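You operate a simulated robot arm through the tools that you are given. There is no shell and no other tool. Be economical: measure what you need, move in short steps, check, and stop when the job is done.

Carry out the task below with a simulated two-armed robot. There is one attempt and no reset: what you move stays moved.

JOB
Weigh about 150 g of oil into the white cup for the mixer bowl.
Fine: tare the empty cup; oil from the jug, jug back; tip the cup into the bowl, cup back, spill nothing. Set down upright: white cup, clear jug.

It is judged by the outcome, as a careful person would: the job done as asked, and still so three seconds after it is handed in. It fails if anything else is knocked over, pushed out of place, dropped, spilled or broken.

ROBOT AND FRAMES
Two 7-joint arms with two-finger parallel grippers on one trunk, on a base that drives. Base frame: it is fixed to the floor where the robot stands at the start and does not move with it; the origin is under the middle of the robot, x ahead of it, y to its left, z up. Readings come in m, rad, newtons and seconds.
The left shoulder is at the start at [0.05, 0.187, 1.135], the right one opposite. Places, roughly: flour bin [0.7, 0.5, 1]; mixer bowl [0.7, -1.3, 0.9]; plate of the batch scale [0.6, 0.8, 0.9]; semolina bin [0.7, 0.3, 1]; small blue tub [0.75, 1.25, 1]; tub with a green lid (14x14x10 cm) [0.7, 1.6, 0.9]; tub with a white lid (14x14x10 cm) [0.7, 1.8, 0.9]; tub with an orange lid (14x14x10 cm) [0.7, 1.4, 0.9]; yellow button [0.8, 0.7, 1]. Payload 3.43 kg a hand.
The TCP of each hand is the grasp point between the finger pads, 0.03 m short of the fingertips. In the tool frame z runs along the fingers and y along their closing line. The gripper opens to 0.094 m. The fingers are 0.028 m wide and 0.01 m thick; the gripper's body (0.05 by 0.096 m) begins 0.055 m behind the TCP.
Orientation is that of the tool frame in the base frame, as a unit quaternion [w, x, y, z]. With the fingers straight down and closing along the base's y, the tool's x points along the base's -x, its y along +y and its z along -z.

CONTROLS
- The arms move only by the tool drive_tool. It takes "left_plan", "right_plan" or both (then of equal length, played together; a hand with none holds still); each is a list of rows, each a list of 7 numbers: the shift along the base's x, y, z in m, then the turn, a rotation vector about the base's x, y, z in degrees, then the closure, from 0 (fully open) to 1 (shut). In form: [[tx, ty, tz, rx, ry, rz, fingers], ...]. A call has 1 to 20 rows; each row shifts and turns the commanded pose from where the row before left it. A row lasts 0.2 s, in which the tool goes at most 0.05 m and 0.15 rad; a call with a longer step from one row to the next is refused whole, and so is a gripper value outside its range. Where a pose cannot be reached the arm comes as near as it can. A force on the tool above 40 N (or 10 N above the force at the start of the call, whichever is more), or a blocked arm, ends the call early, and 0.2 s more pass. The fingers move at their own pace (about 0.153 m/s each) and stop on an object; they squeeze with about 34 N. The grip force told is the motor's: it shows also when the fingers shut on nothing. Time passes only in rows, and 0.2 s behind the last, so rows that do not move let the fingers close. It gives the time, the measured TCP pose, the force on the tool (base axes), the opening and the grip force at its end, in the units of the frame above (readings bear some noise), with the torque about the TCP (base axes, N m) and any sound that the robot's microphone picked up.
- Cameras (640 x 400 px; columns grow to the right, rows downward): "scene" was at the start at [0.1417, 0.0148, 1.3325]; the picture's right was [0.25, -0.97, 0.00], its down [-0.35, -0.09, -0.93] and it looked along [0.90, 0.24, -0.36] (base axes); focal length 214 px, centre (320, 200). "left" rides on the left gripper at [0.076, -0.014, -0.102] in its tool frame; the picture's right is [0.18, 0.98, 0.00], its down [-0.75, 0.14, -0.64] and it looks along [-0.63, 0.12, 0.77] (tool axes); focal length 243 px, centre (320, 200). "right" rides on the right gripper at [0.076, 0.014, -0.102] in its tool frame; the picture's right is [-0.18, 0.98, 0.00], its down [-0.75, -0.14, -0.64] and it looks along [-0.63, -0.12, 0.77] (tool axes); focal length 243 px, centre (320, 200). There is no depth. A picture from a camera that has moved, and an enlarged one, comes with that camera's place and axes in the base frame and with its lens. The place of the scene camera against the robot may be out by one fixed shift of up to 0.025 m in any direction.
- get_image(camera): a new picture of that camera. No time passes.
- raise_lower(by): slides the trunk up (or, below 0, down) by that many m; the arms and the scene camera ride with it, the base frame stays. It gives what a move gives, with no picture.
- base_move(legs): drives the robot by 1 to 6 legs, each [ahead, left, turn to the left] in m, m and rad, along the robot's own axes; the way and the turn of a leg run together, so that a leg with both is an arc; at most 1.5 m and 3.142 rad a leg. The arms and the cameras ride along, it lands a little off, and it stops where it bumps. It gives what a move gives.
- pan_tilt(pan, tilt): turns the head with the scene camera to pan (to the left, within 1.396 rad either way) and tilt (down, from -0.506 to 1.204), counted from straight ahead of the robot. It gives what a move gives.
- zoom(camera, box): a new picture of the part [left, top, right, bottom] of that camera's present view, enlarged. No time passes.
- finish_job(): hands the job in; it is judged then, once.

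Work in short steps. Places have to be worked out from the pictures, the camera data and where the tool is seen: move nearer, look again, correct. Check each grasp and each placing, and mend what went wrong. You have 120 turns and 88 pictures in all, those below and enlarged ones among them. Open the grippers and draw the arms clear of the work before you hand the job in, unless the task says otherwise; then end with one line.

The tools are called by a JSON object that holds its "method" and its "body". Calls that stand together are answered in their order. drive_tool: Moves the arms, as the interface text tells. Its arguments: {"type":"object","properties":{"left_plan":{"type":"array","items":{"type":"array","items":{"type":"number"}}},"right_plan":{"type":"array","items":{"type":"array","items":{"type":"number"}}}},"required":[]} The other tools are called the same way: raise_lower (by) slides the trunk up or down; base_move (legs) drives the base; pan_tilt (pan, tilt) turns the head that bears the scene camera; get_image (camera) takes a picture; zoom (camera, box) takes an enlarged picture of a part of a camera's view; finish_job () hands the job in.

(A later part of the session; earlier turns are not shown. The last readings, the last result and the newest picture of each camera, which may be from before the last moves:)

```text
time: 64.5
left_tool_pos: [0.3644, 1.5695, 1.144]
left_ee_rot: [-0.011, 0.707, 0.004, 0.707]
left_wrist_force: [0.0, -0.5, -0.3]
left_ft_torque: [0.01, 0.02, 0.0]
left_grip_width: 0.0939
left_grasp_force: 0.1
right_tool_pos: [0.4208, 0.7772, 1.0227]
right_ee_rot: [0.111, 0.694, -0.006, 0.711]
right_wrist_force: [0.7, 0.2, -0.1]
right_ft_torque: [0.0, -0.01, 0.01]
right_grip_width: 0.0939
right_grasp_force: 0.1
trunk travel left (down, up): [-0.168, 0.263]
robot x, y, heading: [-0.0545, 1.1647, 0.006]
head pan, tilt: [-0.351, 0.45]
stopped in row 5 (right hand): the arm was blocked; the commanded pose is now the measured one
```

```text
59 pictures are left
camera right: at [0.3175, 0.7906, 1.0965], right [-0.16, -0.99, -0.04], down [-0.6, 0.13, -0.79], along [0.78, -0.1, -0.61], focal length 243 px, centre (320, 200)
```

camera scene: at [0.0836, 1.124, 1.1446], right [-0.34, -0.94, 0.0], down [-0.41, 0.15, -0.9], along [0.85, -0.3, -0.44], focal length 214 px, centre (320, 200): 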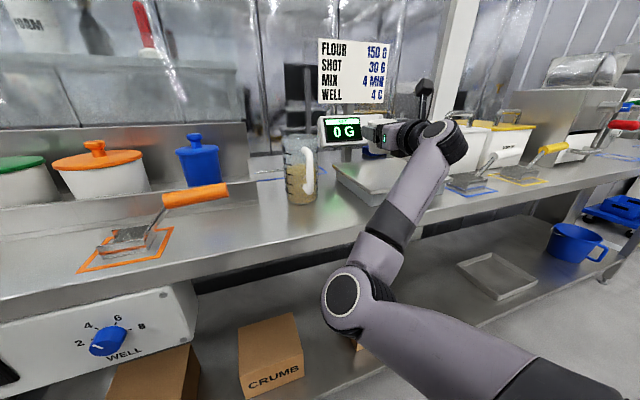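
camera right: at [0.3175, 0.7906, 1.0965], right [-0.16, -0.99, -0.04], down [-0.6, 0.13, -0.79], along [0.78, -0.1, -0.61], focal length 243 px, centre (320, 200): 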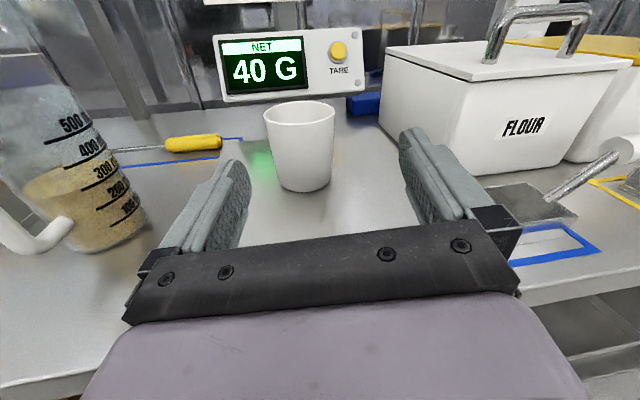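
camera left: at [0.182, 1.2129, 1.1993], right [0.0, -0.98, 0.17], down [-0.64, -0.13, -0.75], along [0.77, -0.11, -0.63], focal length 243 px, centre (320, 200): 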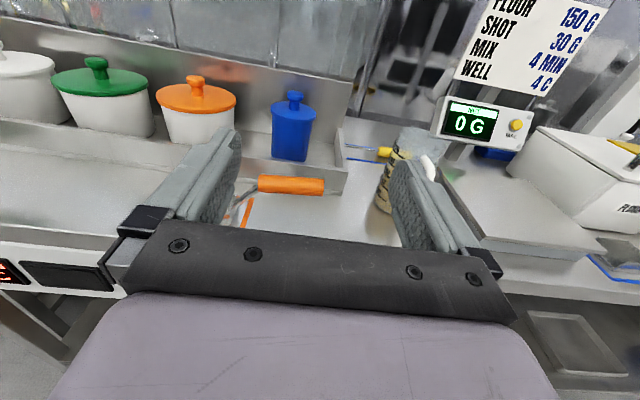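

The cup stands upright at (0.55,0.777) reading 40 g. The TARE button is around (0.74–0.8, 0.69, 1.05). I'll rise, shift right, shut the fingers and pitch the hand nose-down so it clears the cup.

{"method": "raise_lower", "body": {"by": 0.12}}

{"method": "base_move", "body": {"legs": [[0, -0.085, 0]]}}

{"method": "drive_tool", "body": {"right_plan": [[0.03, 0, 0, 0, 0, 0, 0.5], [0.03, 0, 0, 0, 7.5, 2, 1], [0.03, 0, 0, 0, 7.5, 2, 1], [0, 0, 0, 0, 7.5, 2, 1], [0, 0, 0, 0, 7.5, 2, 1], [0, 0, 0, 0, 0, 0, 1]]}}

{"method": "get_image", "body": {"camera": "right"}}

```text
time: 66.0
left_tool_pos: [0.3643, 1.5688, 1.262]
left_ee_rot: [-0.01, 0.707, 0.003, 0.707]
left_wrist_force: [0.6, -0.1, 0.0]
left_ft_torque: [-0.05, 0.02, -0.01]
left_grip_width: 0.094
left_grasp_force: 0.0
right_tool_pos: [0.4218, 0.7766, 1.1417]
right_ee_rot: [0.111, 0.695, -0.007, 0.711]
right_wrist_force: [-0.4, -0.4, -0.2]
right_ft_torque: [0.03, 0.01, 0.0]
right_grip_width: 0.0941
right_grasp_force: 0.0
trunk travel left (down, up): [-0.288, 0.143]
robot x, y, heading: [-0.0539, 1.1653, 0.005]
head pan, tilt: [-0.351, 0.45]
```

```text
time: 67.4
left_tool_pos: [0.3633, 1.4842, 1.2637]
left_ee_rot: [-0.01, 0.707, 0.003, 0.707]
left_wrist_force: [-0.5, -0.2, 0.4]
left_ft_torque: [-0.03, -0.01, -0.02]
left_grip_width: 0.094
left_grasp_force: 0.2
right_tool_pos: [0.4219, 0.6934, 1.1413]
right_ee_rot: [0.11, 0.694, -0.005, 0.711]
right_wrist_force: [-0.1, -0.3, -0.1]
right_ft_torque: [0.0, -0.01, 0.0]
right_grip_width: 0.0942
right_grasp_force: 0.0
trunk travel left (down, up): [-0.288, 0.143]
robot x, y, heading: [-0.0566, 1.0781, 0.008]
head pan, tilt: [-0.351, 0.45]
```

```text
time: 68.8
left_tool_pos: [0.364, 1.4846, 1.2626]
left_ee_rot: [-0.011, 0.707, 0.004, 0.707]
left_wrist_force: [-0.4, 0.0, 0.8]
left_ft_torque: [-0.02, 0.0, -0.02]
left_grip_width: 0.0938
left_grasp_force: 0.1
right_tool_pos: [0.5125, 0.6928, 1.142]
right_ee_rot: [0.058, 0.854, 0.072, 0.512]
right_wrist_force: [-0.1, 0.0, 0.5]
right_ft_torque: [-0.02, -0.03, 0.0]
right_grip_width: 0.0
right_grasp_force: 32.9
trunk travel left (down, up): [-0.288, 0.143]
robot x, y, heading: [-0.0543, 1.0783, 0.006]
head pan, tilt: [-0.351, 0.45]
```

```text
58 pictures are left
camera right: at [0.4591, 0.6944, 1.2589], right [-0.02, -1.0, 0.01], down [-0.93, 0.02, -0.38], along [0.38, -0.02, -0.93], focal length 243 px, centre (320, 200)
```

right: 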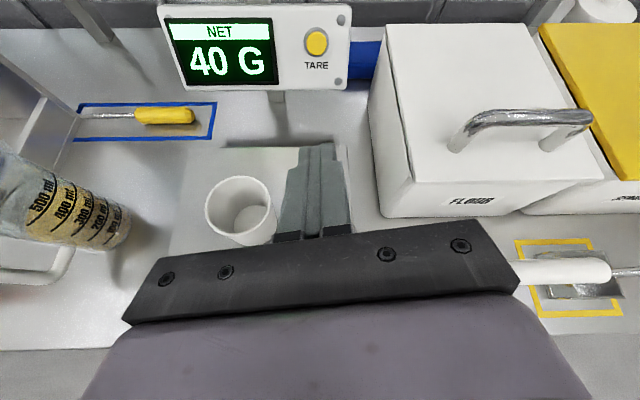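

The button is at about (0.763, 0.690, 1.047) and the hand is clear of the cup. I'll advance to a few cm short of it.

{"method": "drive_tool", "body": {"right_plan": [[0.035, 0, -0.01, 0, 0, 0, 1], [0.035, 0, -0.015, 0, 0, 0, 1], [0.035, 0, -0.015, 0, 0, 0, 1], [0.035, 0, -0.02, 0, 0, 0, 1], [0.03, -0.002, -0.02, 0, 0, 0, 1], [0.01, 0, 0, 0, 0, 0, 1], [0, 0, 0, 0, 0, 0, 1]]}}

{"method": "get_image", "body": {"camera": "right"}}

```text
time: 70.4
left_tool_pos: [0.365, 1.4837, 1.2633]
left_ee_rot: [-0.01, 0.707, 0.002, 0.707]
left_wrist_force: [0.1, -1.1, 0.2]
left_ft_torque: [-0.04, 0.03, 0.01]
left_grip_width: 0.0941
left_grasp_force: 0.0
right_tool_pos: [0.6927, 0.6891, 1.0632]
right_ee_rot: [0.06, 0.853, 0.071, 0.514]
right_wrist_force: [0.7, 0.4, -0.2]
right_ft_torque: [0.02, -0.04, 0.02]
right_grip_width: 0.0
right_grasp_force: 32.8
trunk travel left (down, up): [-0.288, 0.143]
robot x, y, heading: [-0.0564, 1.0823, 0.009]
head pan, tilt: [-0.351, 0.45]
```

```text
57 pictures are left
camera right: at [0.64, 0.6913, 1.1798], right [-0.03, -1.0, 0.01], down [-0.93, 0.02, -0.38], along [0.38, -0.02, -0.93], focal length 243 px, centre (320, 200)
```

right: 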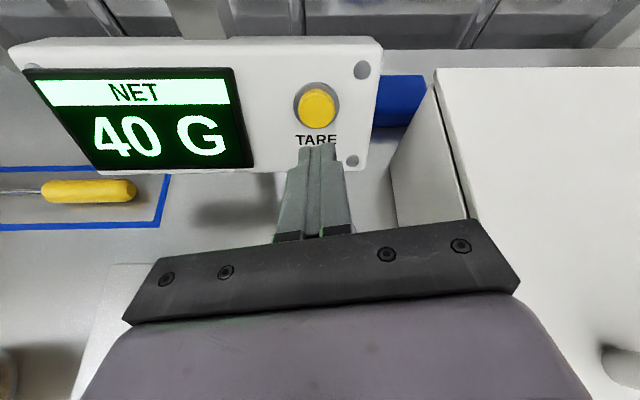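

I'm aligned with the button, so I press forward in small steps.

{"method": "drive_tool", "body": {"right_plan": [[0.02, 0, 0, 0, 0, 0, 1], [0.01, 0, 0, 0, 0, 0, 1], [0.008, 0, 0, 0, 0, 0, 1], [0.006, 0, 0, 0, 0, 0, 1], [0.005, 0, 0, 0, 0, 0, 1], [0, 0, 0, 0, 0, 0, 1]]}}

{"method": "get_image", "body": {"camera": "right"}}

```text
time: 71.8
left_tool_pos: [0.3648, 1.4836, 1.2632]
left_ee_rot: [-0.012, 0.707, 0.004, 0.707]
left_wrist_force: [-0.6, 0.4, 0.5]
left_ft_torque: [0.05, -0.01, -0.02]
left_grip_width: 0.094
left_grasp_force: 0.0
right_tool_pos: [0.7318, 0.6912, 1.0606]
right_ee_rot: [0.059, 0.854, 0.072, 0.512]
right_wrist_force: [0.1, 0.1, -0.1]
right_ft_torque: [-0.02, -0.04, 0.02]
right_grip_width: 0.0
right_grasp_force: 33.0
right hand out of reach, approached as far as the arm can: row 4, 5
trunk travel left (down, up): [-0.288, 0.143]
robot x, y, heading: [-0.0586, 1.0768, 0.008]
head pan, tilt: [-0.351, 0.45]
```

```text
56 pictures are left
camera right: at [0.6784, 0.6933, 1.1764], right [-0.03, -1.0, 0.01], down [-0.93, 0.02, -0.38], along [0.38, -0.02, -0.93], focal length 243 px, centre (320, 200)
```

right: 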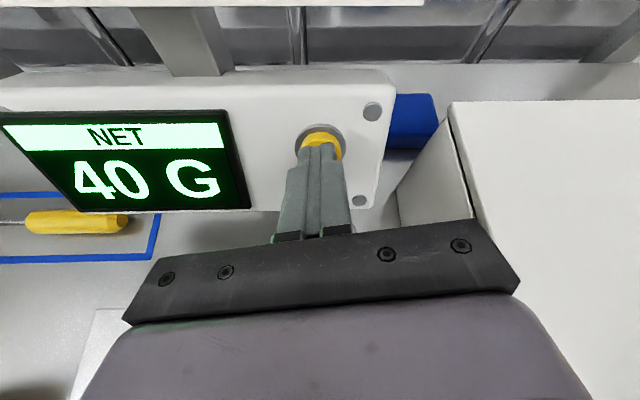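

The arm is at full reach just in front of the button. I'll nudge the base forward.

{"method": "base_move", "body": {"legs": [[0.012, 0, 0]]}}

{"method": "zoom", "body": {"camera": "scene", "box": [270, 60, 470, 185]}}

```text
time: 72.6
left_tool_pos: [0.374, 1.4846, 1.2633]
left_ee_rot: [-0.011, 0.706, 0.004, 0.708]
left_wrist_force: [0.1, 0.4, -0.1]
left_ft_torque: [0.01, 0.0, -0.03]
left_grip_width: 0.094
left_grasp_force: 0.1
right_tool_pos: [0.7419, 0.69, 1.0635]
right_ee_rot: [0.061, 0.852, 0.07, 0.516]
right_wrist_force: [-13.5, -2.0, 6.3]
right_ft_torque: [-0.08, -0.05, 0.0]
right_grip_width: 0.0
right_grasp_force: 32.8
trunk travel left (down, up): [-0.288, 0.143]
robot x, y, heading: [-0.0421, 1.0792, 0.01]
head pan, tilt: [-0.351, 0.45]
heard: click
```

```text
3.20 times, centred on (370, 122) of scene
camera zoom: at [0.0935, 1.0394, 1.2632], right [-0.34, -0.94, 0.0], down [-0.41, 0.15, -0.9], along [0.85, -0.3, -0.43], focal length 686 px, centre (160, 448)
```

zoom: 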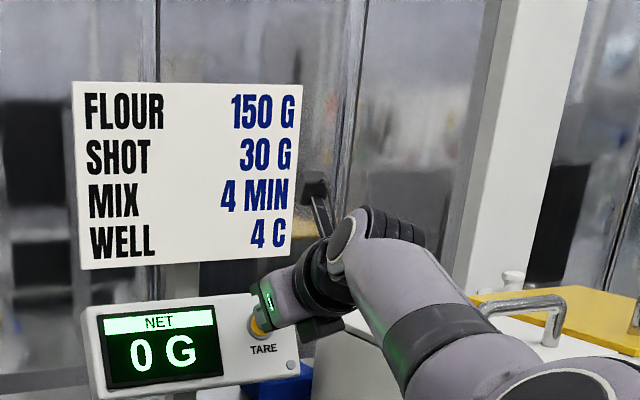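

It clicked and reads 0 g net. I'll withdraw the right hand up and back, leveling it again.

{"method": "drive_tool", "body": {"right_plan": [[-0.035, 0, 0.01, 0, 0, 0, 1], [-0.04, 0, 0.02, 0, 0, 0, 1], [-0.04, 0, 0.03, 0, 0, 0, 1], [-0.04, 0, 0.03, 0, 0, 0, 1], [-0.04, 0, 0.03, 0, 0, 0, 1], [-0.04, 0, 0.03, 0, -7.5, 0, 1], [-0.04, 0, 0.03, 0, -7.5, 0, 1], [-0.03, 0, 0.02, 0, -7.5, 0, 0.5], [-0.02, 0, 0.0, 0, -7.5, 0, 0], [0, 0, 0, 0, 0, 0, 0]]}}

{"method": "base_move", "body": {"legs": [[-0.15, 0, 0], [0, -0.48, 0]]}}

{"method": "raise_lower", "body": {"by": -0.2}}

{"method": "get_image", "body": {"camera": "left"}}

```text
time: 74.8
left_tool_pos: [0.3763, 1.4832, 1.2637]
left_ee_rot: [-0.011, 0.707, 0.004, 0.707]
left_wrist_force: [0.3, -0.9, 0.0]
left_ft_torque: [0.0, -0.01, 0.03]
left_grip_width: 0.094
left_grasp_force: 0.1
right_tool_pos: [0.417, 0.6848, 1.2614]
right_ee_rot: [0.08, 0.689, 0.049, 0.718]
right_wrist_force: [-0.2, 0.0, -0.6]
right_ft_torque: [-0.01, -0.02, -0.02]
right_grip_width: 0.0938
right_grasp_force: 0.1
trunk travel left (down, up): [-0.288, 0.143]
robot x, y, heading: [-0.0432, 1.0781, 0.013]
head pan, tilt: [-0.351, 0.45]
```

```text
time: 80.5
left_tool_pos: [0.2294, 0.9953, 1.2631]
left_ee_rot: [-0.007, 0.707, -0.001, 0.707]
left_wrist_force: [1.1, 0.0, 0.0]
left_ft_torque: [0.0, -0.04, -0.03]
left_grip_width: 0.0939
left_grasp_force: 0.1
right_tool_pos: [0.2633, 0.1964, 1.2617]
right_ee_rot: [0.082, 0.691, 0.047, 0.717]
right_wrist_force: [-1.2, -0.9, 0.0]
right_ft_torque: [0.05, 0.02, 0.01]
right_grip_width: 0.094
right_grasp_force: 0.0
trunk travel left (down, up): [-0.288, 0.143]
robot x, y, heading: [-0.1911, 0.5959, -0.001]
head pan, tilt: [-0.351, 0.45]
```

```text
time: 82.7
left_tool_pos: [0.2286, 0.9961, 1.0623]
left_ee_rot: [-0.007, 0.707, 0.0, 0.707]
left_wrist_force: [0.2, 0.0, 0.0]
left_ft_torque: [-0.06, 0.02, 0.0]
left_grip_width: 0.0939
left_grasp_force: 0.1
right_tool_pos: [0.2629, 0.1952, 1.0608]
right_ee_rot: [0.083, 0.691, 0.044, 0.717]
right_wrist_force: [-0.4, -0.4, 0.1]
right_ft_torque: [-0.04, 0.01, -0.03]
right_grip_width: 0.0939
right_grasp_force: 0.1
trunk travel left (down, up): [-0.088, 0.343]
robot x, y, heading: [-0.1896, 0.5928, -0.004]
head pan, tilt: [-0.351, 0.45]
```

```text
54 pictures are left
camera left: at [0.1266, 1.008, 1.139], right [0.01, -0.98, 0.17], down [-0.64, -0.14, -0.76], along [0.77, -0.1, -0.63], focal length 243 px, centre (320, 200)
```

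left: 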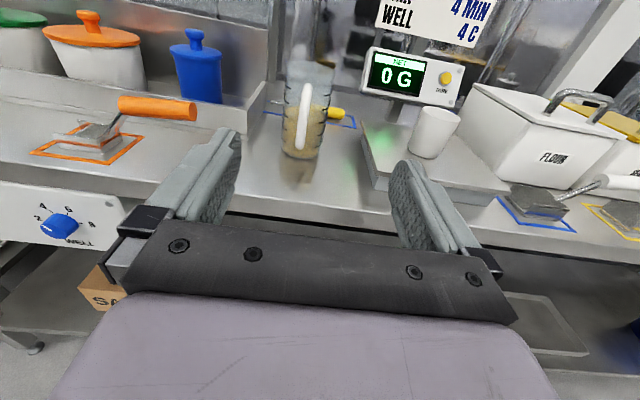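

The jug handle faces straight at the left hand: bar at about x 0.50–0.51, y 1.013, mid-height z≈0.99. I'll lower to that height, align, approach part-way and look again.

{"method": "drive_tool", "body": {"left_plan": [[0, 0.01, -0.035, 0, 0, 0, 0], [0, 0.008, -0.035, 0, 0, 0, 0], [0.04, 0, 0, 0, 0, 0, 0], [0.04, 0, 0, 0, 0, 0, 0], [0.04, 0, 0, 0, 0, 0, 0], [0.04, 0, 0, 0, 0, 0, 0], [0, 0, 0, 0, 0, 0, 0]]}}

{"method": "get_image", "body": {"camera": "left"}}

```text
time: 84.3
left_tool_pos: [0.3895, 1.0121, 0.9921]
left_ee_rot: [-0.007, 0.707, 0.0, 0.707]
left_wrist_force: [-0.6, 0.1, 0.3]
left_ft_torque: [0.02, 0.0, -0.02]
left_grip_width: 0.0941
left_grasp_force: 0.0
right_tool_pos: [0.2631, 0.1953, 1.0609]
right_ee_rot: [0.082, 0.691, 0.045, 0.717]
right_wrist_force: [0.0, 0.9, 0.1]
right_ft_torque: [0.01, 0.02, 0.01]
right_grip_width: 0.094
right_grasp_force: 0.0
trunk travel left (down, up): [-0.088, 0.343]
robot x, y, heading: [-0.1914, 0.5954, -0.002]
head pan, tilt: [-0.351, 0.45]
```

```text
53 pictures are left
camera left: at [0.2866, 1.024, 1.0678], right [0.01, -0.98, 0.17], down [-0.64, -0.14, -0.76], along [0.77, -0.1, -0.63], focal length 243 px, centre (320, 200)
```

left: 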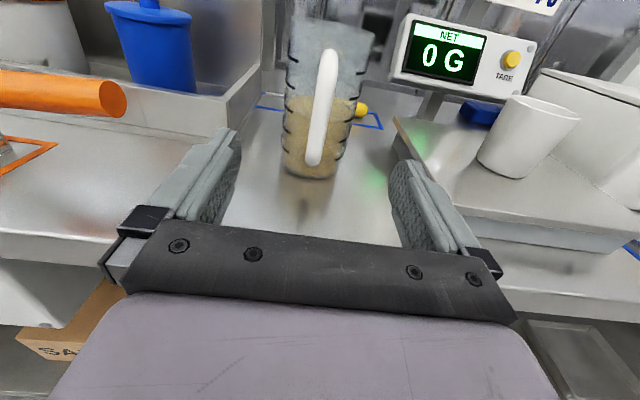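

The handle bar is at about (0.488, 1.014), spanning z 0.95–1.04. I'll advance so the pads straddle it.

{"method": "drive_tool", "body": {"left_plan": [[0.03, 0.001, 0.003, 0, 0, 0, 0], [0.03, 0, 0, 0, 0, 0, 0], [0.025, 0, 0, 0, 0, 0, 0], [0.012, 0, 0, 0, 0, 0, 0], [0, 0, 0, 0, 0, 0, 0]]}}

{"method": "get_image", "body": {"camera": "left"}}

```text
time: 85.5
left_tool_pos: [0.4866, 1.014, 0.9949]
left_ee_rot: [-0.007, 0.707, 0.0, 0.707]
left_wrist_force: [0.7, -0.2, 0.0]
left_ft_torque: [0.02, 0.01, -0.02]
left_grip_width: 0.0939
left_grasp_force: 0.1
right_tool_pos: [0.264, 0.195, 1.0607]
right_ee_rot: [0.082, 0.691, 0.045, 0.717]
right_wrist_force: [-0.4, -0.4, -0.5]
right_ft_torque: [0.02, -0.01, 0.01]
right_grip_width: 0.094
right_grasp_force: 0.0
trunk travel left (down, up): [-0.088, 0.343]
robot x, y, heading: [-0.1932, 0.5952, -0.004]
head pan, tilt: [-0.351, 0.45]
```

```text
52 pictures are left
camera left: at [0.3841, 1.026, 1.0709], right [0.01, -0.98, 0.17], down [-0.64, -0.14, -0.75], along [0.77, -0.1, -0.63], focal length 243 px, centre (320, 200)
```

left: 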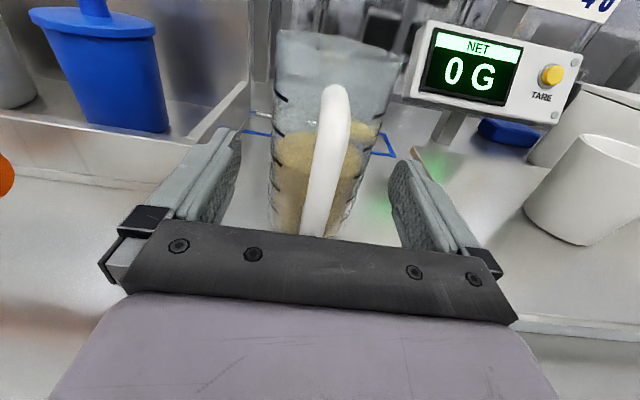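

The bar is a little farther, at about x 0.51 and y 1.011. I'll advance 1.7 cm and close.

{"method": "drive_tool", "body": {"left_plan": [[0.01, -0.003, 0, 0, 0, 0, 0], [0.007, 0, 0, 0, 0, 0, 0], [0, 0, 0, 0, 0, 0, 0]]}}

{"method": "drive_tool", "body": {"left_plan": [[0, 0, 0, 0, 0, 0, 0.5], [0, 0, 0, 0, 0, 0, 1], [0, 0, 0, 0, 0, 0, 1], [0, 0, 0, 0, 0, 0, 1]]}}

{"method": "get_image", "body": {"camera": "left"}}

```text
time: 86.3
left_tool_pos: [0.503, 1.0121, 0.996]
left_ee_rot: [-0.007, 0.707, -0.001, 0.707]
left_wrist_force: [0.6, -0.3, -0.3]
left_ft_torque: [-0.04, -0.03, 0.04]
left_grip_width: 0.0941
left_grasp_force: 0.1
right_tool_pos: [0.2634, 0.1955, 1.061]
right_ee_rot: [0.083, 0.691, 0.045, 0.717]
right_wrist_force: [0.5, -0.1, 0.2]
right_ft_torque: [0.02, 0.02, 0.0]
right_grip_width: 0.0939
right_grasp_force: 0.0
trunk travel left (down, up): [-0.088, 0.343]
robot x, y, heading: [-0.1931, 0.5924, -0.003]
head pan, tilt: [-0.351, 0.45]
```

```text
time: 87.3
left_tool_pos: [0.503, 1.0117, 0.9955]
left_ee_rot: [-0.007, 0.707, 0.0, 0.707]
left_wrist_force: [-0.6, -0.6, 1.4]
left_ft_torque: [-0.22, -0.18, -0.03]
left_grip_width: 0.0192
left_grasp_force: 34.4
right_tool_pos: [0.2633, 0.196, 1.0616]
right_ee_rot: [0.083, 0.69, 0.046, 0.717]
right_wrist_force: [-0.3, -0.1, -0.3]
right_ft_torque: [0.0, 0.0, 0.0]
right_grip_width: 0.0942
right_grasp_force: 0.1
trunk travel left (down, up): [-0.088, 0.343]
robot x, y, heading: [-0.1965, 0.5952, 0.001]
head pan, tilt: [-0.351, 0.45]
```

```text
51 pictures are left
camera left: at [0.4003, 1.0234, 1.0724], right [0.01, -0.98, 0.17], down [-0.64, -0.14, -0.76], along [0.77, -0.1, -0.63], focal length 243 px, centre (320, 200)
```

left: 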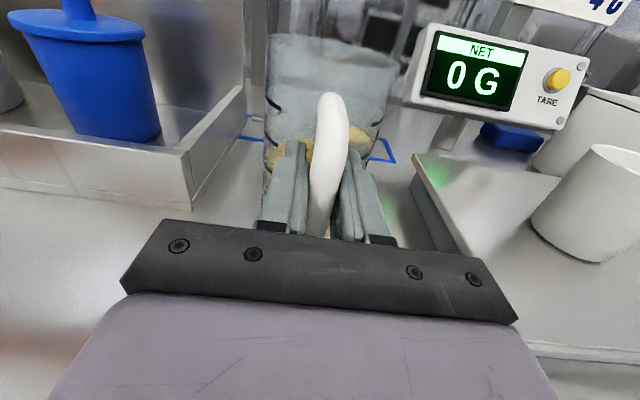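

The handle is gripped (19 mm). I'll lift 2 cm with the arm and check for slip.

{"method": "drive_tool", "body": {"left_plan": [[0, 0, 0.01, 0, 0, 0, 1], [0, 0, 0.01, 0, 0, 0, 1], [0, 0, 0, 0, 0, 0, 1], [0, 0, 0, 0, 0, 0, 1]]}}

{"method": "get_image", "body": {"camera": "left"}}

{"method": "pan_tilt", "body": {"pan": 0.4, "tilt": 0.3}}

{"method": "get_image", "body": {"camera": "scene"}}

```text
time: 88.3
left_tool_pos: [0.5028, 1.0107, 1.014]
left_ee_rot: [-0.008, 0.708, 0.0, 0.707]
left_wrist_force: [0.2, -1.1, -3.3]
left_ft_torque: [-0.01, 0.19, -0.03]
left_grip_width: 0.0189
left_grasp_force: 33.8
right_tool_pos: [0.2627, 0.1969, 1.0613]
right_ee_rot: [0.082, 0.691, 0.045, 0.717]
right_wrist_force: [-0.9, 0.5, -0.1]
right_ft_torque: [-0.03, -0.02, 0.0]
right_grip_width: 0.0941
right_grasp_force: 0.0
trunk travel left (down, up): [-0.088, 0.343]
robot x, y, heading: [-0.1913, 0.5968, -0.0]
head pan, tilt: [-0.351, 0.45]
```

```text
50 pictures are left
camera left: at [0.4015, 1.0238, 1.0914], right [0.01, -0.98, 0.17], down [-0.64, -0.14, -0.75], along [0.77, -0.1, -0.63], focal length 243 px, centre (320, 200)
```

left: 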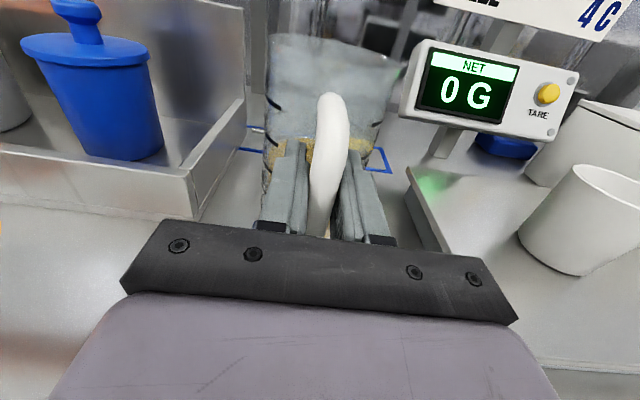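

```text
time: 89.4
left_tool_pos: [0.5043, 1.0118, 1.0164]
left_ee_rot: [-0.008, 0.707, 0.001, 0.707]
left_wrist_force: [0.0, -1.0, -3.4]
left_ft_torque: [0.0, 0.21, 0.0]
left_grip_width: 0.0188
left_grasp_force: 33.9
right_tool_pos: [0.2635, 0.1968, 1.0621]
right_ee_rot: [0.082, 0.691, 0.046, 0.717]
right_wrist_force: [-0.1, -0.3, 0.0]
right_ft_torque: [0.0, -0.01, 0.04]
right_grip_width: 0.094
right_grasp_force: 0.1
trunk travel left (down, up): [-0.088, 0.343]
robot x, y, heading: [-0.1925, 0.5949, -0.002]
head pan, tilt: [0.4, 0.3]
```

```text
49 pictures are left
camera scene: at [-0.0547, 0.6213, 1.0765], right [0.39, -0.92, 0.0], down [-0.27, -0.11, -0.96], along [0.88, 0.37, -0.3], focal length 214 px, centre (320, 200)
```

scene: 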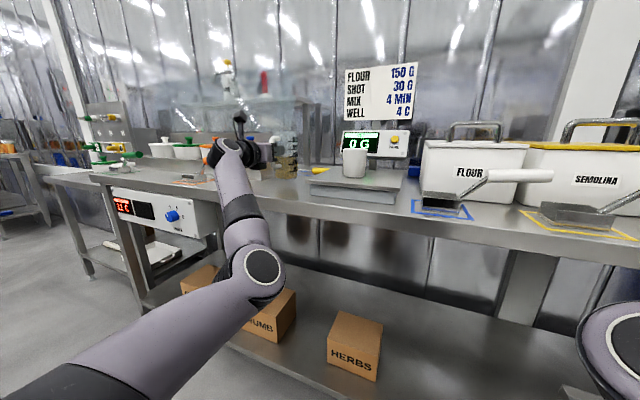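

The jug hangs steady with no slip (about 3.4 N). I'll raise it with the trunk and drive right so it's beside and above the cup, still upright.

{"method": "raise_lower", "body": {"by": 0.14}}

{"method": "base_move", "body": {"legs": [[-0.025, -0.12, 0]]}}

{"method": "get_image", "body": {"camera": "left"}}

{"method": "get_image", "body": {"camera": "scene"}}

```text
time: 91.0
left_tool_pos: [0.5042, 1.012, 1.1553]
left_ee_rot: [-0.007, 0.708, 0.0, 0.707]
left_wrist_force: [0.7, 0.3, -4.4]
left_ft_torque: [-0.02, 0.22, 0.0]
left_grip_width: 0.0189
left_grasp_force: 33.7
right_tool_pos: [0.2637, 0.1959, 1.2013]
right_ee_rot: [0.083, 0.691, 0.046, 0.717]
right_wrist_force: [-0.8, -0.5, -0.5]
right_ft_torque: [0.03, -0.01, 0.0]
right_grip_width: 0.094
right_grasp_force: 0.1
trunk travel left (down, up): [-0.228, 0.203]
robot x, y, heading: [-0.1939, 0.5935, -0.001]
head pan, tilt: [0.4, 0.3]
```

```text
time: 92.8
left_tool_pos: [0.4789, 0.8919, 1.1549]
left_ee_rot: [-0.007, 0.707, 0.0, 0.707]
left_wrist_force: [-0.2, 0.2, -3.1]
left_ft_torque: [-0.03, 0.23, 0.05]
left_grip_width: 0.019
left_grasp_force: 33.8
right_tool_pos: [0.2366, 0.0767, 1.2012]
right_ee_rot: [0.081, 0.691, 0.046, 0.717]
right_wrist_force: [-0.3, -0.1, -0.2]
right_ft_torque: [-0.01, -0.07, 0.02]
right_grip_width: 0.0942
right_grasp_force: 0.0
trunk travel left (down, up): [-0.228, 0.203]
robot x, y, heading: [-0.2201, 0.4769, -0.002]
head pan, tilt: [0.4, 0.3]
```

```text
48 pictures are left
camera left: at [0.3757, 0.905, 1.2315], right [0.01, -0.98, 0.17], down [-0.64, -0.14, -0.75], along [0.77, -0.1, -0.63], focal length 243 px, centre (320, 200)
```

left: 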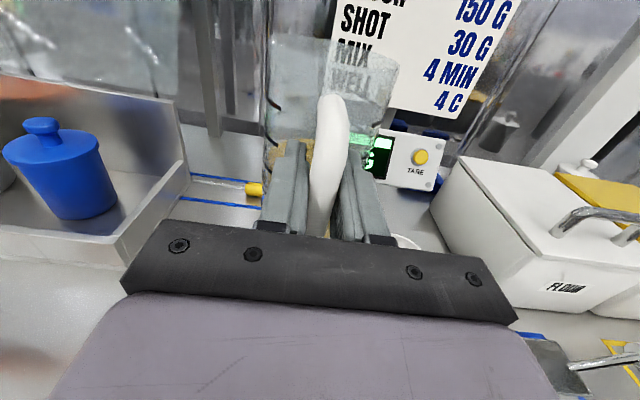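

```text
47 pictures are left
camera scene: at [-0.0806, 0.5027, 1.2165], right [0.39, -0.92, 0.0], down [-0.27, -0.11, -0.96], along [0.88, 0.37, -0.3], focal length 214 px, centre (320, 200)
```

scene: 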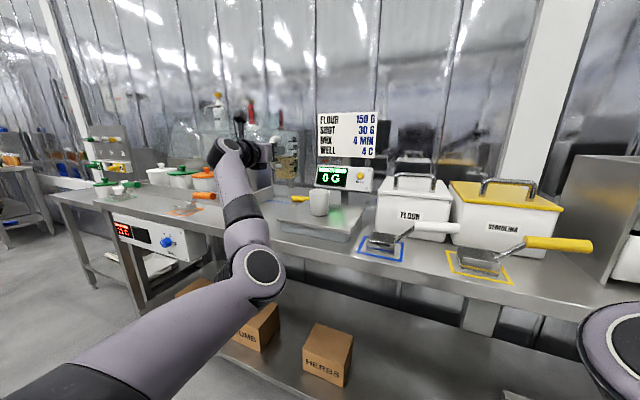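

The jug is up and still upright. I'll begin rolling it toward the cup, to 34° first, well short of pouring.

{"method": "drive_tool", "body": {"left_plan": [[0, 0, 0, 6, 0, 0, 1], [0, 0, 0, 7, 0, 0, 1], [0, 0, 0, 7, 0, 0, 1], [0, 0, 0, 7, 0, 0, 1], [0, 0, 0, 7, 0, 0, 1], [0, 0, 0, 0, 0, 0, 1]]}}

{"method": "zoom", "body": {"camera": "scene", "box": [200, 90, 400, 250]}}

{"method": "get_image", "body": {"camera": "left"}}

```text
time: 94.2
left_tool_pos: [0.4777, 0.893, 1.1549]
left_ee_rot: [-0.214, 0.674, -0.207, 0.676]
left_wrist_force: [-0.2, -0.5, -3.1]
left_ft_torque: [-0.05, 0.23, -0.01]
left_grip_width: 0.019
left_grasp_force: 34.6
right_tool_pos: [0.2377, 0.0789, 1.2002]
right_ee_rot: [0.084, 0.691, 0.045, 0.717]
right_wrist_force: [-0.2, -1.0, 0.0]
right_ft_torque: [0.01, 0.0, -0.01]
right_grip_width: 0.094
right_grasp_force: 0.1
trunk travel left (down, up): [-0.228, 0.203]
robot x, y, heading: [-0.2168, 0.4748, -0.01]
head pan, tilt: [0.4, 0.3]
```

```text
2.50 times, centred on (300, 170) of scene
camera zoom: at [-0.0805, 0.5028, 1.2165], right [0.39, -0.92, 0.0], down [-0.27, -0.11, -0.96], along [0.88, 0.37, -0.3], focal length 536 px, centre (370, 275)
```

zoom: 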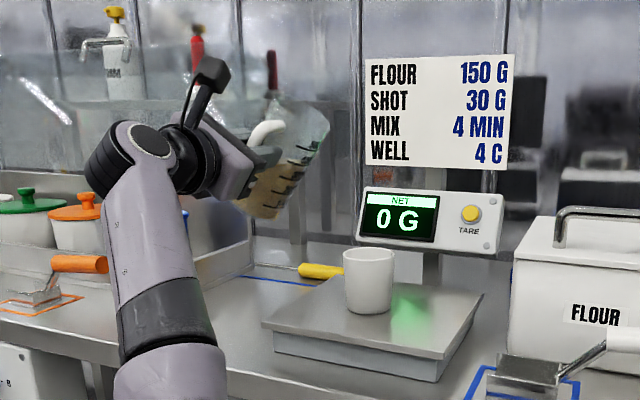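

```text
45 pictures are left
camera left: at [0.3753, 0.8602, 1.2254], right [0.01, -0.91, -0.41], down [-0.64, 0.31, -0.7], along [0.77, 0.27, -0.58], focal length 243 px, centre (320, 200)
```

left: 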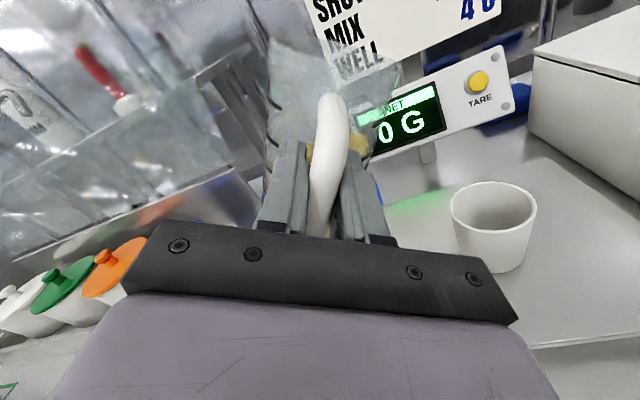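

The cup position is confirmed at (0.549, 0.776) and the jug geometry matches my model. I'll roll to 50°, bring the lip over the cup and lower.

{"method": "drive_tool", "body": {"left_plan": [[0, -0.014, 0, 5, 0, 0, 1], [0, -0.014, 0, 5, 0, 0, 1], [0, -0.014, 0, 5, 0, 0, 1], [0, 0, -0.02, 0, 0, 0, 1], [0, 0, -0.02, 0, 0, 0, 1], [0, 0, -0.02, 0, 0, 0, 1], [0, 0, 0, 0, 0, 0, 1]]}}

{"method": "get_image", "body": {"camera": "left"}}

{"method": "zoom", "body": {"camera": "scene", "box": [200, 90, 400, 250]}}

```text
time: 95.8
left_tool_pos: [0.4777, 0.8509, 1.0942]
left_ee_rot: [-0.299, 0.641, -0.294, 0.643]
left_wrist_force: [0.4, -0.5, -4.5]
left_ft_torque: [-0.07, 0.18, 0.01]
left_grip_width: 0.0189
left_grasp_force: 33.9
right_tool_pos: [0.2382, 0.078, 1.2004]
right_ee_rot: [0.083, 0.691, 0.045, 0.717]
right_wrist_force: [0.4, 0.2, -0.1]
right_ft_torque: [0.0, 0.05, 0.01]
right_grip_width: 0.094
right_grasp_force: 0.0
trunk travel left (down, up): [-0.228, 0.203]
robot x, y, heading: [-0.2206, 0.4737, -0.002]
head pan, tilt: [0.4, 0.3]
```

```text
44 pictures are left
camera left: at [0.3754, 0.8018, 1.1544], right [0.01, -0.78, -0.63], down [-0.64, 0.48, -0.6], along [0.77, 0.41, -0.49], focal length 243 px, centre (320, 200)
```

left: 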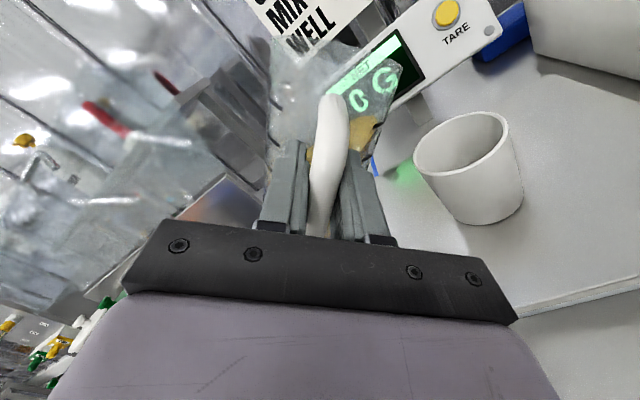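

```text
2.50 times, centred on (300, 170) of scene
camera zoom: at [-0.0805, 0.5028, 1.2165], right [0.39, -0.92, 0.0], down [-0.27, -0.11, -0.96], along [0.88, 0.37, -0.3], focal length 536 px, centre (370, 275)
```

zoom: 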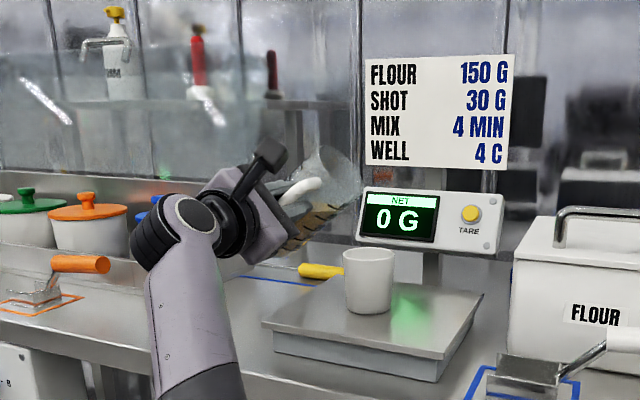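

The lip is above the cup. I'll roll on slowly to about 60° and check.

{"method": "drive_tool", "body": {"left_plan": [[0, 0, 0, 3, 0, 0, 1], [0, 0, 0, 3, 0, 0, 1], [0, 0, 0, 2, 0, 0, 1], [0, 0, 0, 2, 0, 0, 1], [0, 0, 0, 0, 0, 0, 1]]}}

{"method": "get_image", "body": {"camera": "left"}}

```text
time: 97.0
left_tool_pos: [0.4772, 0.8501, 1.0949]
left_ee_rot: [-0.355, 0.613, -0.347, 0.615]
left_wrist_force: [0.7, 0.3, -4.5]
left_ft_torque: [-0.1, 0.23, 0.0]
left_grip_width: 0.0188
left_grasp_force: 34.4
right_tool_pos: [0.2377, 0.0779, 1.1995]
right_ee_rot: [0.083, 0.691, 0.044, 0.717]
right_wrist_force: [0.2, 0.0, 0.3]
right_ft_torque: [-0.01, -0.03, 0.0]
right_grip_width: 0.0941
right_grasp_force: 0.2
trunk travel left (down, up): [-0.228, 0.203]
robot x, y, heading: [-0.216, 0.4763, -0.001]
head pan, tilt: [0.4, 0.3]
```

```text
42 pictures are left
camera left: at [0.3758, 0.7914, 1.1451], right [0.01, -0.66, -0.76], down [-0.64, 0.58, -0.51], along [0.77, 0.49, -0.42], focal length 243 px, centre (320, 200)
```

left: 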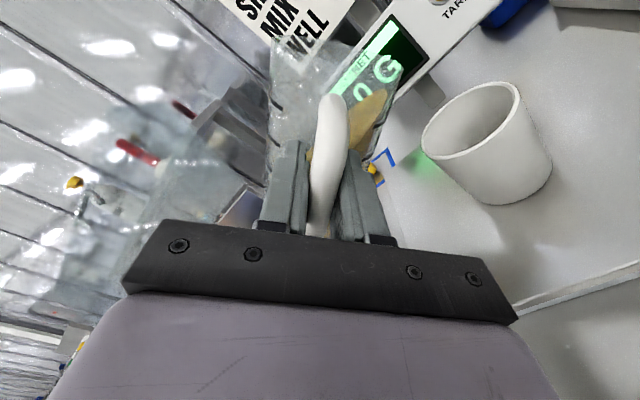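

The oil is near the lip, and the gravity direction in the image leads right into the cup. I'll lower 1 cm and roll 4° more.

{"method": "drive_tool", "body": {"left_plan": [[0, 0, -0.01, 0, 0, 0, 1], [0, 0, 0, 2, 0, 0, 1], [0, 0, 0, 2, 0, 0, 1], [0, 0, 0, 0, 0, 0, 1]]}}

{"method": "get_image", "body": {"camera": "left"}}

```text
time: 98.0
left_tool_pos: [0.4787, 0.8514, 1.0842]
left_ee_rot: [-0.376, 0.6, -0.369, 0.603]
left_wrist_force: [-0.1, 0.5, -4.5]
left_ft_torque: [-0.11, 0.21, 0.01]
left_grip_width: 0.019
left_grasp_force: 34.0
right_tool_pos: [0.2379, 0.0777, 1.2011]
right_ee_rot: [0.083, 0.691, 0.045, 0.717]
right_wrist_force: [0.3, -0.4, -0.1]
right_ft_torque: [0.0, -0.02, -0.04]
right_grip_width: 0.094
right_grasp_force: 0.0
trunk travel left (down, up): [-0.228, 0.203]
robot x, y, heading: [-0.2205, 0.477, -0.003]
head pan, tilt: [0.4, 0.3]
```

```text
41 pictures are left
camera left: at [0.3764, 0.788, 1.1308], right [0.01, -0.6, -0.8], down [-0.64, 0.61, -0.47], along [0.77, 0.52, -0.38], focal length 243 px, centre (320, 200)
```

left: 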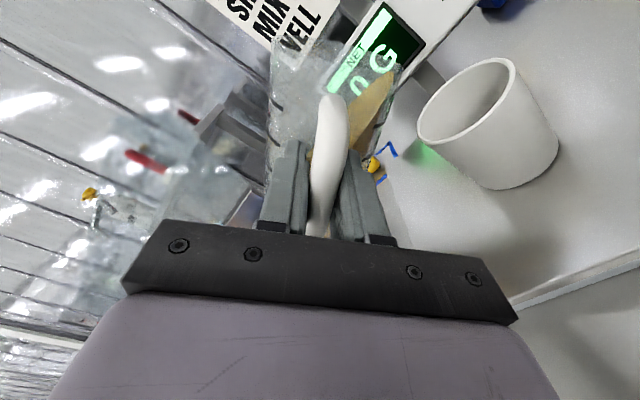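

The oil is almost at the lip. I'll go two more degrees with a pause.

{"method": "drive_tool", "body": {"left_plan": [[0, 0, 0, 1.5, 0, 0, 1], [0, 0, 0, 1.5, 0, 0, 1], [0, 0, 0, 0, 0, 0, 1], [0, 0, 0, 0, 0, 0, 1]]}}

{"method": "zoom", "body": {"camera": "scene", "box": [250, 130, 400, 230]}}

```text
time: 99.0
left_tool_pos: [0.4784, 0.8497, 1.0853]
left_ee_rot: [-0.391, 0.59, -0.385, 0.593]
left_wrist_force: [-0.5, 0.0, -3.9]
left_ft_torque: [-0.09, 0.2, 0.01]
left_grip_width: 0.0189
left_grasp_force: 34.3
right_tool_pos: [0.2371, 0.0766, 1.2011]
right_ee_rot: [0.084, 0.691, 0.044, 0.717]
right_wrist_force: [0.3, -0.5, 0.6]
right_ft_torque: [0.01, 0.02, 0.01]
right_grip_width: 0.0941
right_grasp_force: 0.1
trunk travel left (down, up): [-0.228, 0.203]
robot x, y, heading: [-0.2176, 0.4742, -0.008]
head pan, tilt: [0.4, 0.3]
```

```text
4.00 times, centred on (325, 180) of scene
camera zoom: at [-0.0806, 0.5028, 1.2165], right [0.39, -0.92, 0.0], down [-0.27, -0.11, -0.96], along [0.88, 0.37, -0.3], focal length 858 px, centre (300, 280)
```

zoom: 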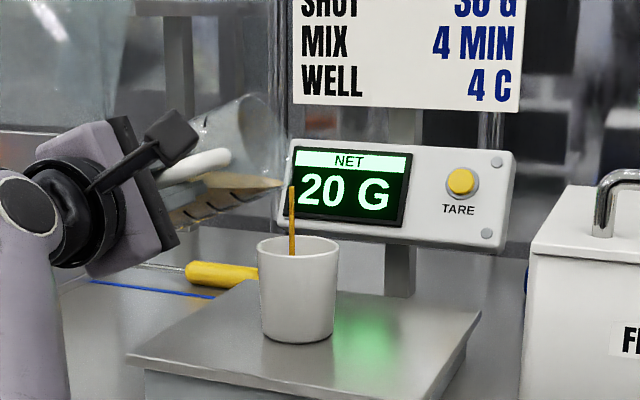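

It's pouring into the cup: 20 g. I'll hold this angle for about a second.

{"method": "drive_tool", "body": {"left_plan": [[0, 0, 0, 0, 0, 0, 1], [0, 0, 0, 0, 0, 0, 1], [0, 0, 0, 0, 0, 0, 1]]}}

{"method": "zoom", "body": {"camera": "scene", "box": [250, 130, 400, 230]}}

```text
time: 99.8
left_tool_pos: [0.4773, 0.8505, 1.0851]
left_ee_rot: [-0.391, 0.59, -0.385, 0.592]
left_wrist_force: [0.2, -0.3, -3.3]
left_ft_torque: [-0.14, 0.2, -0.02]
left_grip_width: 0.019
left_grasp_force: 34.3
right_tool_pos: [0.2372, 0.0767, 1.2007]
right_ee_rot: [0.083, 0.691, 0.046, 0.717]
right_wrist_force: [-0.5, 0.5, 0.1]
right_ft_torque: [-0.01, 0.02, 0.0]
right_grip_width: 0.0939
right_grasp_force: 0.1
trunk travel left (down, up): [-0.228, 0.203]
robot x, y, heading: [-0.2177, 0.4755, -0.007]
head pan, tilt: [0.4, 0.3]
```

```text
4.00 times, centred on (325, 180) of scene
camera zoom: at [-0.0806, 0.5028, 1.2165], right [0.39, -0.92, 0.0], down [-0.27, -0.11, -0.96], along [0.88, 0.37, -0.3], focal length 858 px, centre (300, 280)
```

zoom: 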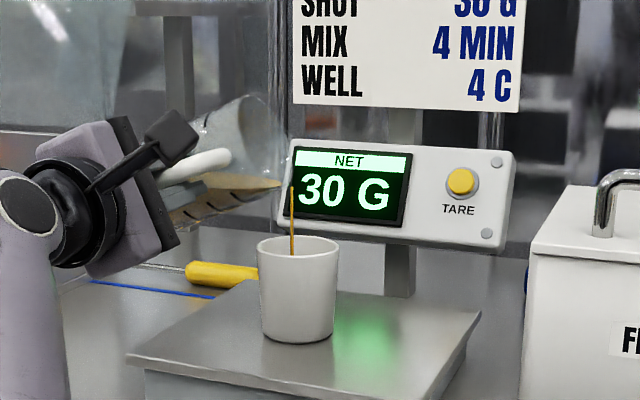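

It reads 30 g and the flow is slowing. I'll tilt 4° more and hold.

{"method": "drive_tool", "body": {"left_plan": [[0, 0, 0, 2, 0, 0, 1], [0, -0.001, 0, 2, 0, 0, 1], [0, 0, 0, 0, 0, 0, 1], [0, 0, 0, 0, 0, 0, 1], [0, 0, 0, 0, 0, 0, 1], [0, 0, 0, 0, 0, 0, 1]]}}

{"method": "zoom", "body": {"camera": "scene", "box": [250, 130, 400, 230]}}

```text
time: 101.2
left_tool_pos: [0.4784, 0.8499, 1.0851]
left_ee_rot: [-0.411, 0.576, -0.406, 0.579]
left_wrist_force: [0.5, -0.7, -3.4]
left_ft_torque: [-0.1, 0.17, 0.01]
left_grip_width: 0.0192
left_grasp_force: 33.9
right_tool_pos: [0.2371, 0.077, 1.2009]
right_ee_rot: [0.082, 0.691, 0.045, 0.717]
right_wrist_force: [0.0, -0.3, 0.2]
right_ft_torque: [-0.01, -0.01, 0.02]
right_grip_width: 0.0939
right_grasp_force: 0.0
trunk travel left (down, up): [-0.228, 0.203]
robot x, y, heading: [-0.2171, 0.4734, -0.006]
head pan, tilt: [0.4, 0.3]
```

```text
4.00 times, centred on (325, 180) of scene
camera zoom: at [-0.0806, 0.5028, 1.2165], right [0.39, -0.92, 0.0], down [-0.27, -0.11, -0.96], along [0.88, 0.37, -0.3], focal length 858 px, centre (300, 280)
```

zoom: 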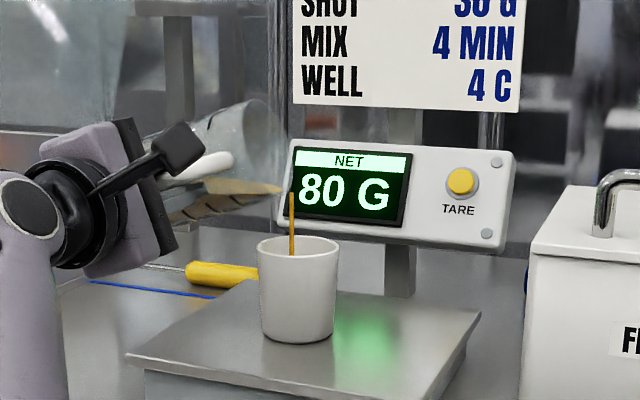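

80 g. I'll tilt 2.5° more and hold.

{"method": "drive_tool", "body": {"left_plan": [[0, 0, 0, 2.5, 0, 0, 1], [0, 0, 0, 0, 0, 0, 1], [0, 0, 0, 0, 0, 0, 1], [0, 0, 0, 0, 0, 0, 1], [0, 0, 0, 0, 0, 0, 1]]}}

{"method": "zoom", "body": {"camera": "scene", "box": [250, 130, 400, 230]}}

```text
time: 102.3
left_tool_pos: [0.4782, 0.8493, 1.0857]
left_ee_rot: [-0.423, 0.567, -0.418, 0.57]
left_wrist_force: [-0.3, 0.0, -3.1]
left_ft_torque: [-0.06, 0.17, -0.02]
left_grip_width: 0.0188
left_grasp_force: 33.7
right_tool_pos: [0.2379, 0.0771, 1.2002]
right_ee_rot: [0.083, 0.691, 0.044, 0.717]
right_wrist_force: [0.1, 0.4, 0.6]
right_ft_torque: [-0.01, 0.0, -0.03]
right_grip_width: 0.094
right_grasp_force: 0.1
trunk travel left (down, up): [-0.228, 0.203]
robot x, y, heading: [-0.2231, 0.4769, 0.003]
head pan, tilt: [0.4, 0.3]
```

```text
4.00 times, centred on (325, 180) of scene
camera zoom: at [-0.0807, 0.5027, 1.2165], right [0.39, -0.92, 0.0], down [-0.27, -0.11, -0.96], along [0.88, 0.37, -0.3], focal length 858 px, centre (300, 280)
```

zoom: 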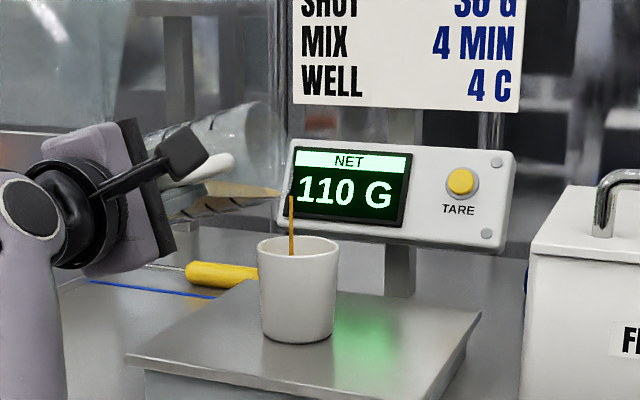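

110 g and still flowing. I'll tilt 1° more and hold.

{"method": "drive_tool", "body": {"left_plan": [[0, 0, 0, 1, 0, 0, 1], [0, 0, 0, 0, 0, 0, 1], [0, 0, 0, 0, 0, 0, 1]]}}

{"method": "zoom", "body": {"camera": "scene", "box": [250, 130, 400, 230]}}

```text
time: 103.2
left_tool_pos: [0.4774, 0.8497, 1.0856]
left_ee_rot: [-0.429, 0.562, -0.423, 0.566]
left_wrist_force: [-0.9, 0.6, -2.3]
left_ft_torque: [-0.07, 0.15, 0.02]
left_grip_width: 0.0192
left_grasp_force: 33.4
right_tool_pos: [0.2375, 0.0778, 1.2008]
right_ee_rot: [0.083, 0.691, 0.047, 0.717]
right_wrist_force: [1.4, -0.4, -0.1]
right_ft_torque: [0.0, -0.01, -0.03]
right_grip_width: 0.0942
right_grasp_force: 0.1
trunk travel left (down, up): [-0.228, 0.203]
robot x, y, heading: [-0.219, 0.4754, -0.002]
head pan, tilt: [0.4, 0.3]
```

```text
4.00 times, centred on (325, 180) of scene
camera zoom: at [-0.0807, 0.5027, 1.2165], right [0.39, -0.92, 0.0], down [-0.27, -0.11, -0.96], along [0.88, 0.37, -0.3], focal length 858 px, centre (300, 280)
```

zoom: 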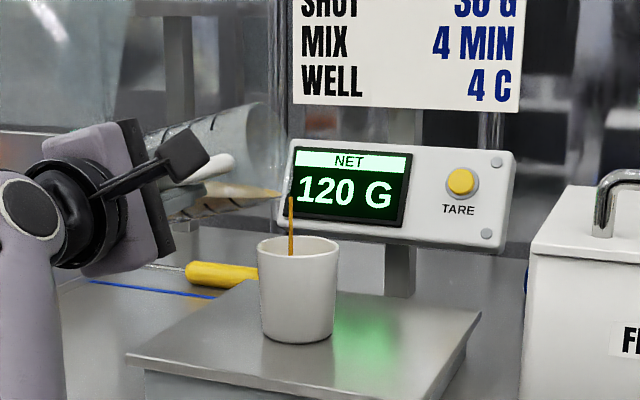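

120 g. One more 1.5° and a hold.

{"method": "drive_tool", "body": {"left_plan": [[0, 0, 0, 1.3, 0, 0, 1], [0, 0, 0, 0, 0, 0, 1], [0, 0, 0, 0, 0, 0, 1]]}}

{"method": "zoom", "body": {"camera": "scene", "box": [250, 130, 400, 230]}}

```text
time: 104.0
left_tool_pos: [0.4786, 0.8502, 1.0844]
left_ee_rot: [-0.434, 0.557, -0.43, 0.562]
left_wrist_force: [0.4, -0.6, -2.4]
left_ft_torque: [-0.08, 0.12, 0.01]
left_grip_width: 0.0187
left_grasp_force: 34.7
right_tool_pos: [0.2375, 0.0781, 1.2015]
right_ee_rot: [0.083, 0.691, 0.044, 0.717]
right_wrist_force: [1.1, 0.6, 0.6]
right_ft_torque: [-0.02, 0.03, 0.02]
right_grip_width: 0.0944
right_grasp_force: 0.1
trunk travel left (down, up): [-0.228, 0.203]
robot x, y, heading: [-0.2164, 0.4768, -0.001]
head pan, tilt: [0.4, 0.3]
```

```text
4.00 times, centred on (325, 180) of scene
camera zoom: at [-0.0807, 0.5027, 1.2166], right [0.39, -0.92, 0.0], down [-0.27, -0.11, -0.96], along [0.88, 0.37, -0.3], focal length 858 px, centre (300, 280)
```

zoom: 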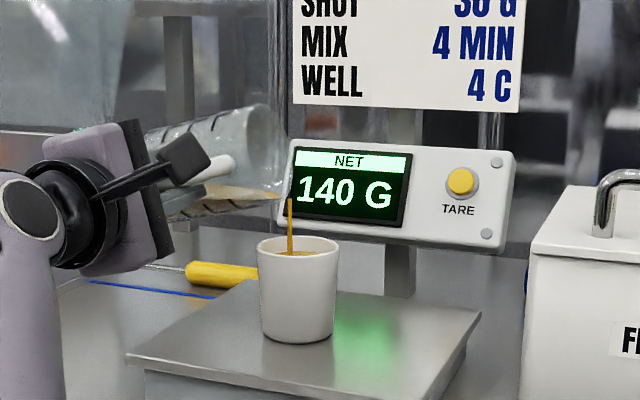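

140 g and nearly there. I'll hold one row, then roll back and lift the jug away from the cup.

{"method": "drive_tool", "body": {"left_plan": [[0, 0, 0, -2, 0, 0, 1], [0, 0, 0, -7, 0, 0, 1], [0, 0, 0.005, -8, 0, 0, 1], [0, 0, 0.01, -8, 0, 0, 1], [0, 0, 0.015, -5, 0, 0, 1], [0, 0, 0.02, 0, 0, 0, 1], [0, 0, 0.02, 0, 0, 0, 1]]}}

{"method": "zoom", "body": {"camera": "scene", "box": [250, 130, 400, 230]}}

```text
time: 105.5
left_tool_pos: [0.4785, 0.8491, 1.1534]
left_ee_rot: [-0.276, 0.651, -0.269, 0.654]
left_wrist_force: [-0.1, 0.2, -3.0]
left_ft_torque: [-0.04, 0.13, 0.0]
left_grip_width: 0.019
left_grasp_force: 34.3
right_tool_pos: [0.2381, 0.0757, 1.2014]
right_ee_rot: [0.084, 0.691, 0.044, 0.717]
right_wrist_force: [0.5, -0.5, 0.5]
right_ft_torque: [-0.01, -0.01, -0.02]
right_grip_width: 0.0941
right_grasp_force: 0.1
trunk travel left (down, up): [-0.228, 0.203]
robot x, y, heading: [-0.2208, 0.475, 0.005]
head pan, tilt: [0.4, 0.3]
```

```text
4.00 times, centred on (325, 180) of scene
camera zoom: at [-0.0808, 0.5027, 1.2166], right [0.39, -0.92, 0.0], down [-0.27, -0.11, -0.96], along [0.88, 0.37, -0.3], focal length 858 px, centre (300, 280)
```

zoom: 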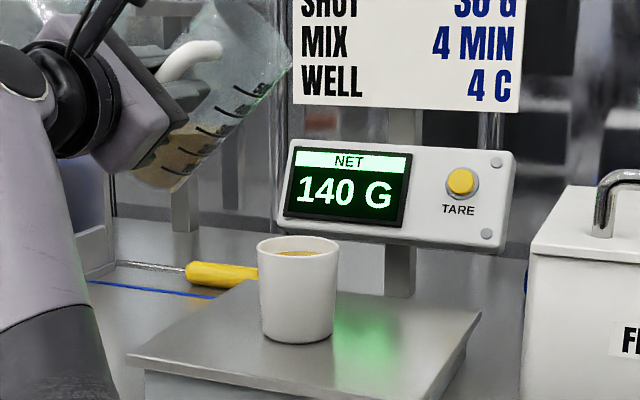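

The oil settled at 140 g. I want 150, so I'll go back for a small top-up: same place, slightly short of the last angle, then creep.

{"method": "drive_tool", "body": {"left_plan": [[0, 0, -0.02, 0, 0, 0, 1], [0, 0, -0.02, 4, 0, 0, 1], [0, 0, -0.015, 6, 0, 0, 1], [0, 0, -0.01, 7, 0, 0, 1], [0, 0, -0.003, 7, 0, 0, 1], [0, 0, 0, 4, 0, 0, 1], [0, 0, 0, 2, 0, 0, 1], [0, 0, 0, 0, 0, 0, 1]]}}

{"method": "zoom", "body": {"camera": "scene", "box": [250, 130, 400, 230]}}

```text
time: 107.3
left_tool_pos: [0.4776, 0.8493, 1.0889]
left_ee_rot: [-0.437, 0.557, -0.429, 0.561]
left_wrist_force: [-0.1, 1.0, -2.3]
left_ft_torque: [-0.04, 0.12, -0.03]
left_grip_width: 0.0189
left_grasp_force: 33.6
right_tool_pos: [0.2377, 0.0775, 1.2016]
right_ee_rot: [0.082, 0.691, 0.045, 0.717]
right_wrist_force: [-0.5, -0.2, -0.1]
right_ft_torque: [0.03, 0.02, 0.0]
right_grip_width: 0.0941
right_grasp_force: 0.0
trunk travel left (down, up): [-0.228, 0.203]
robot x, y, heading: [-0.2179, 0.4744, 0.003]
head pan, tilt: [0.4, 0.3]
```

```text
4.00 times, centred on (325, 180) of scene
camera zoom: at [-0.0807, 0.5027, 1.2166], right [0.39, -0.92, 0.0], down [-0.27, -0.11, -0.96], along [0.88, 0.37, -0.3], focal length 858 px, centre (300, 280)
```

zoom: 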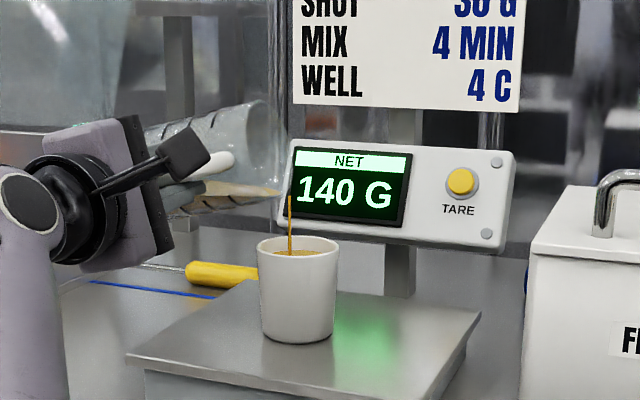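

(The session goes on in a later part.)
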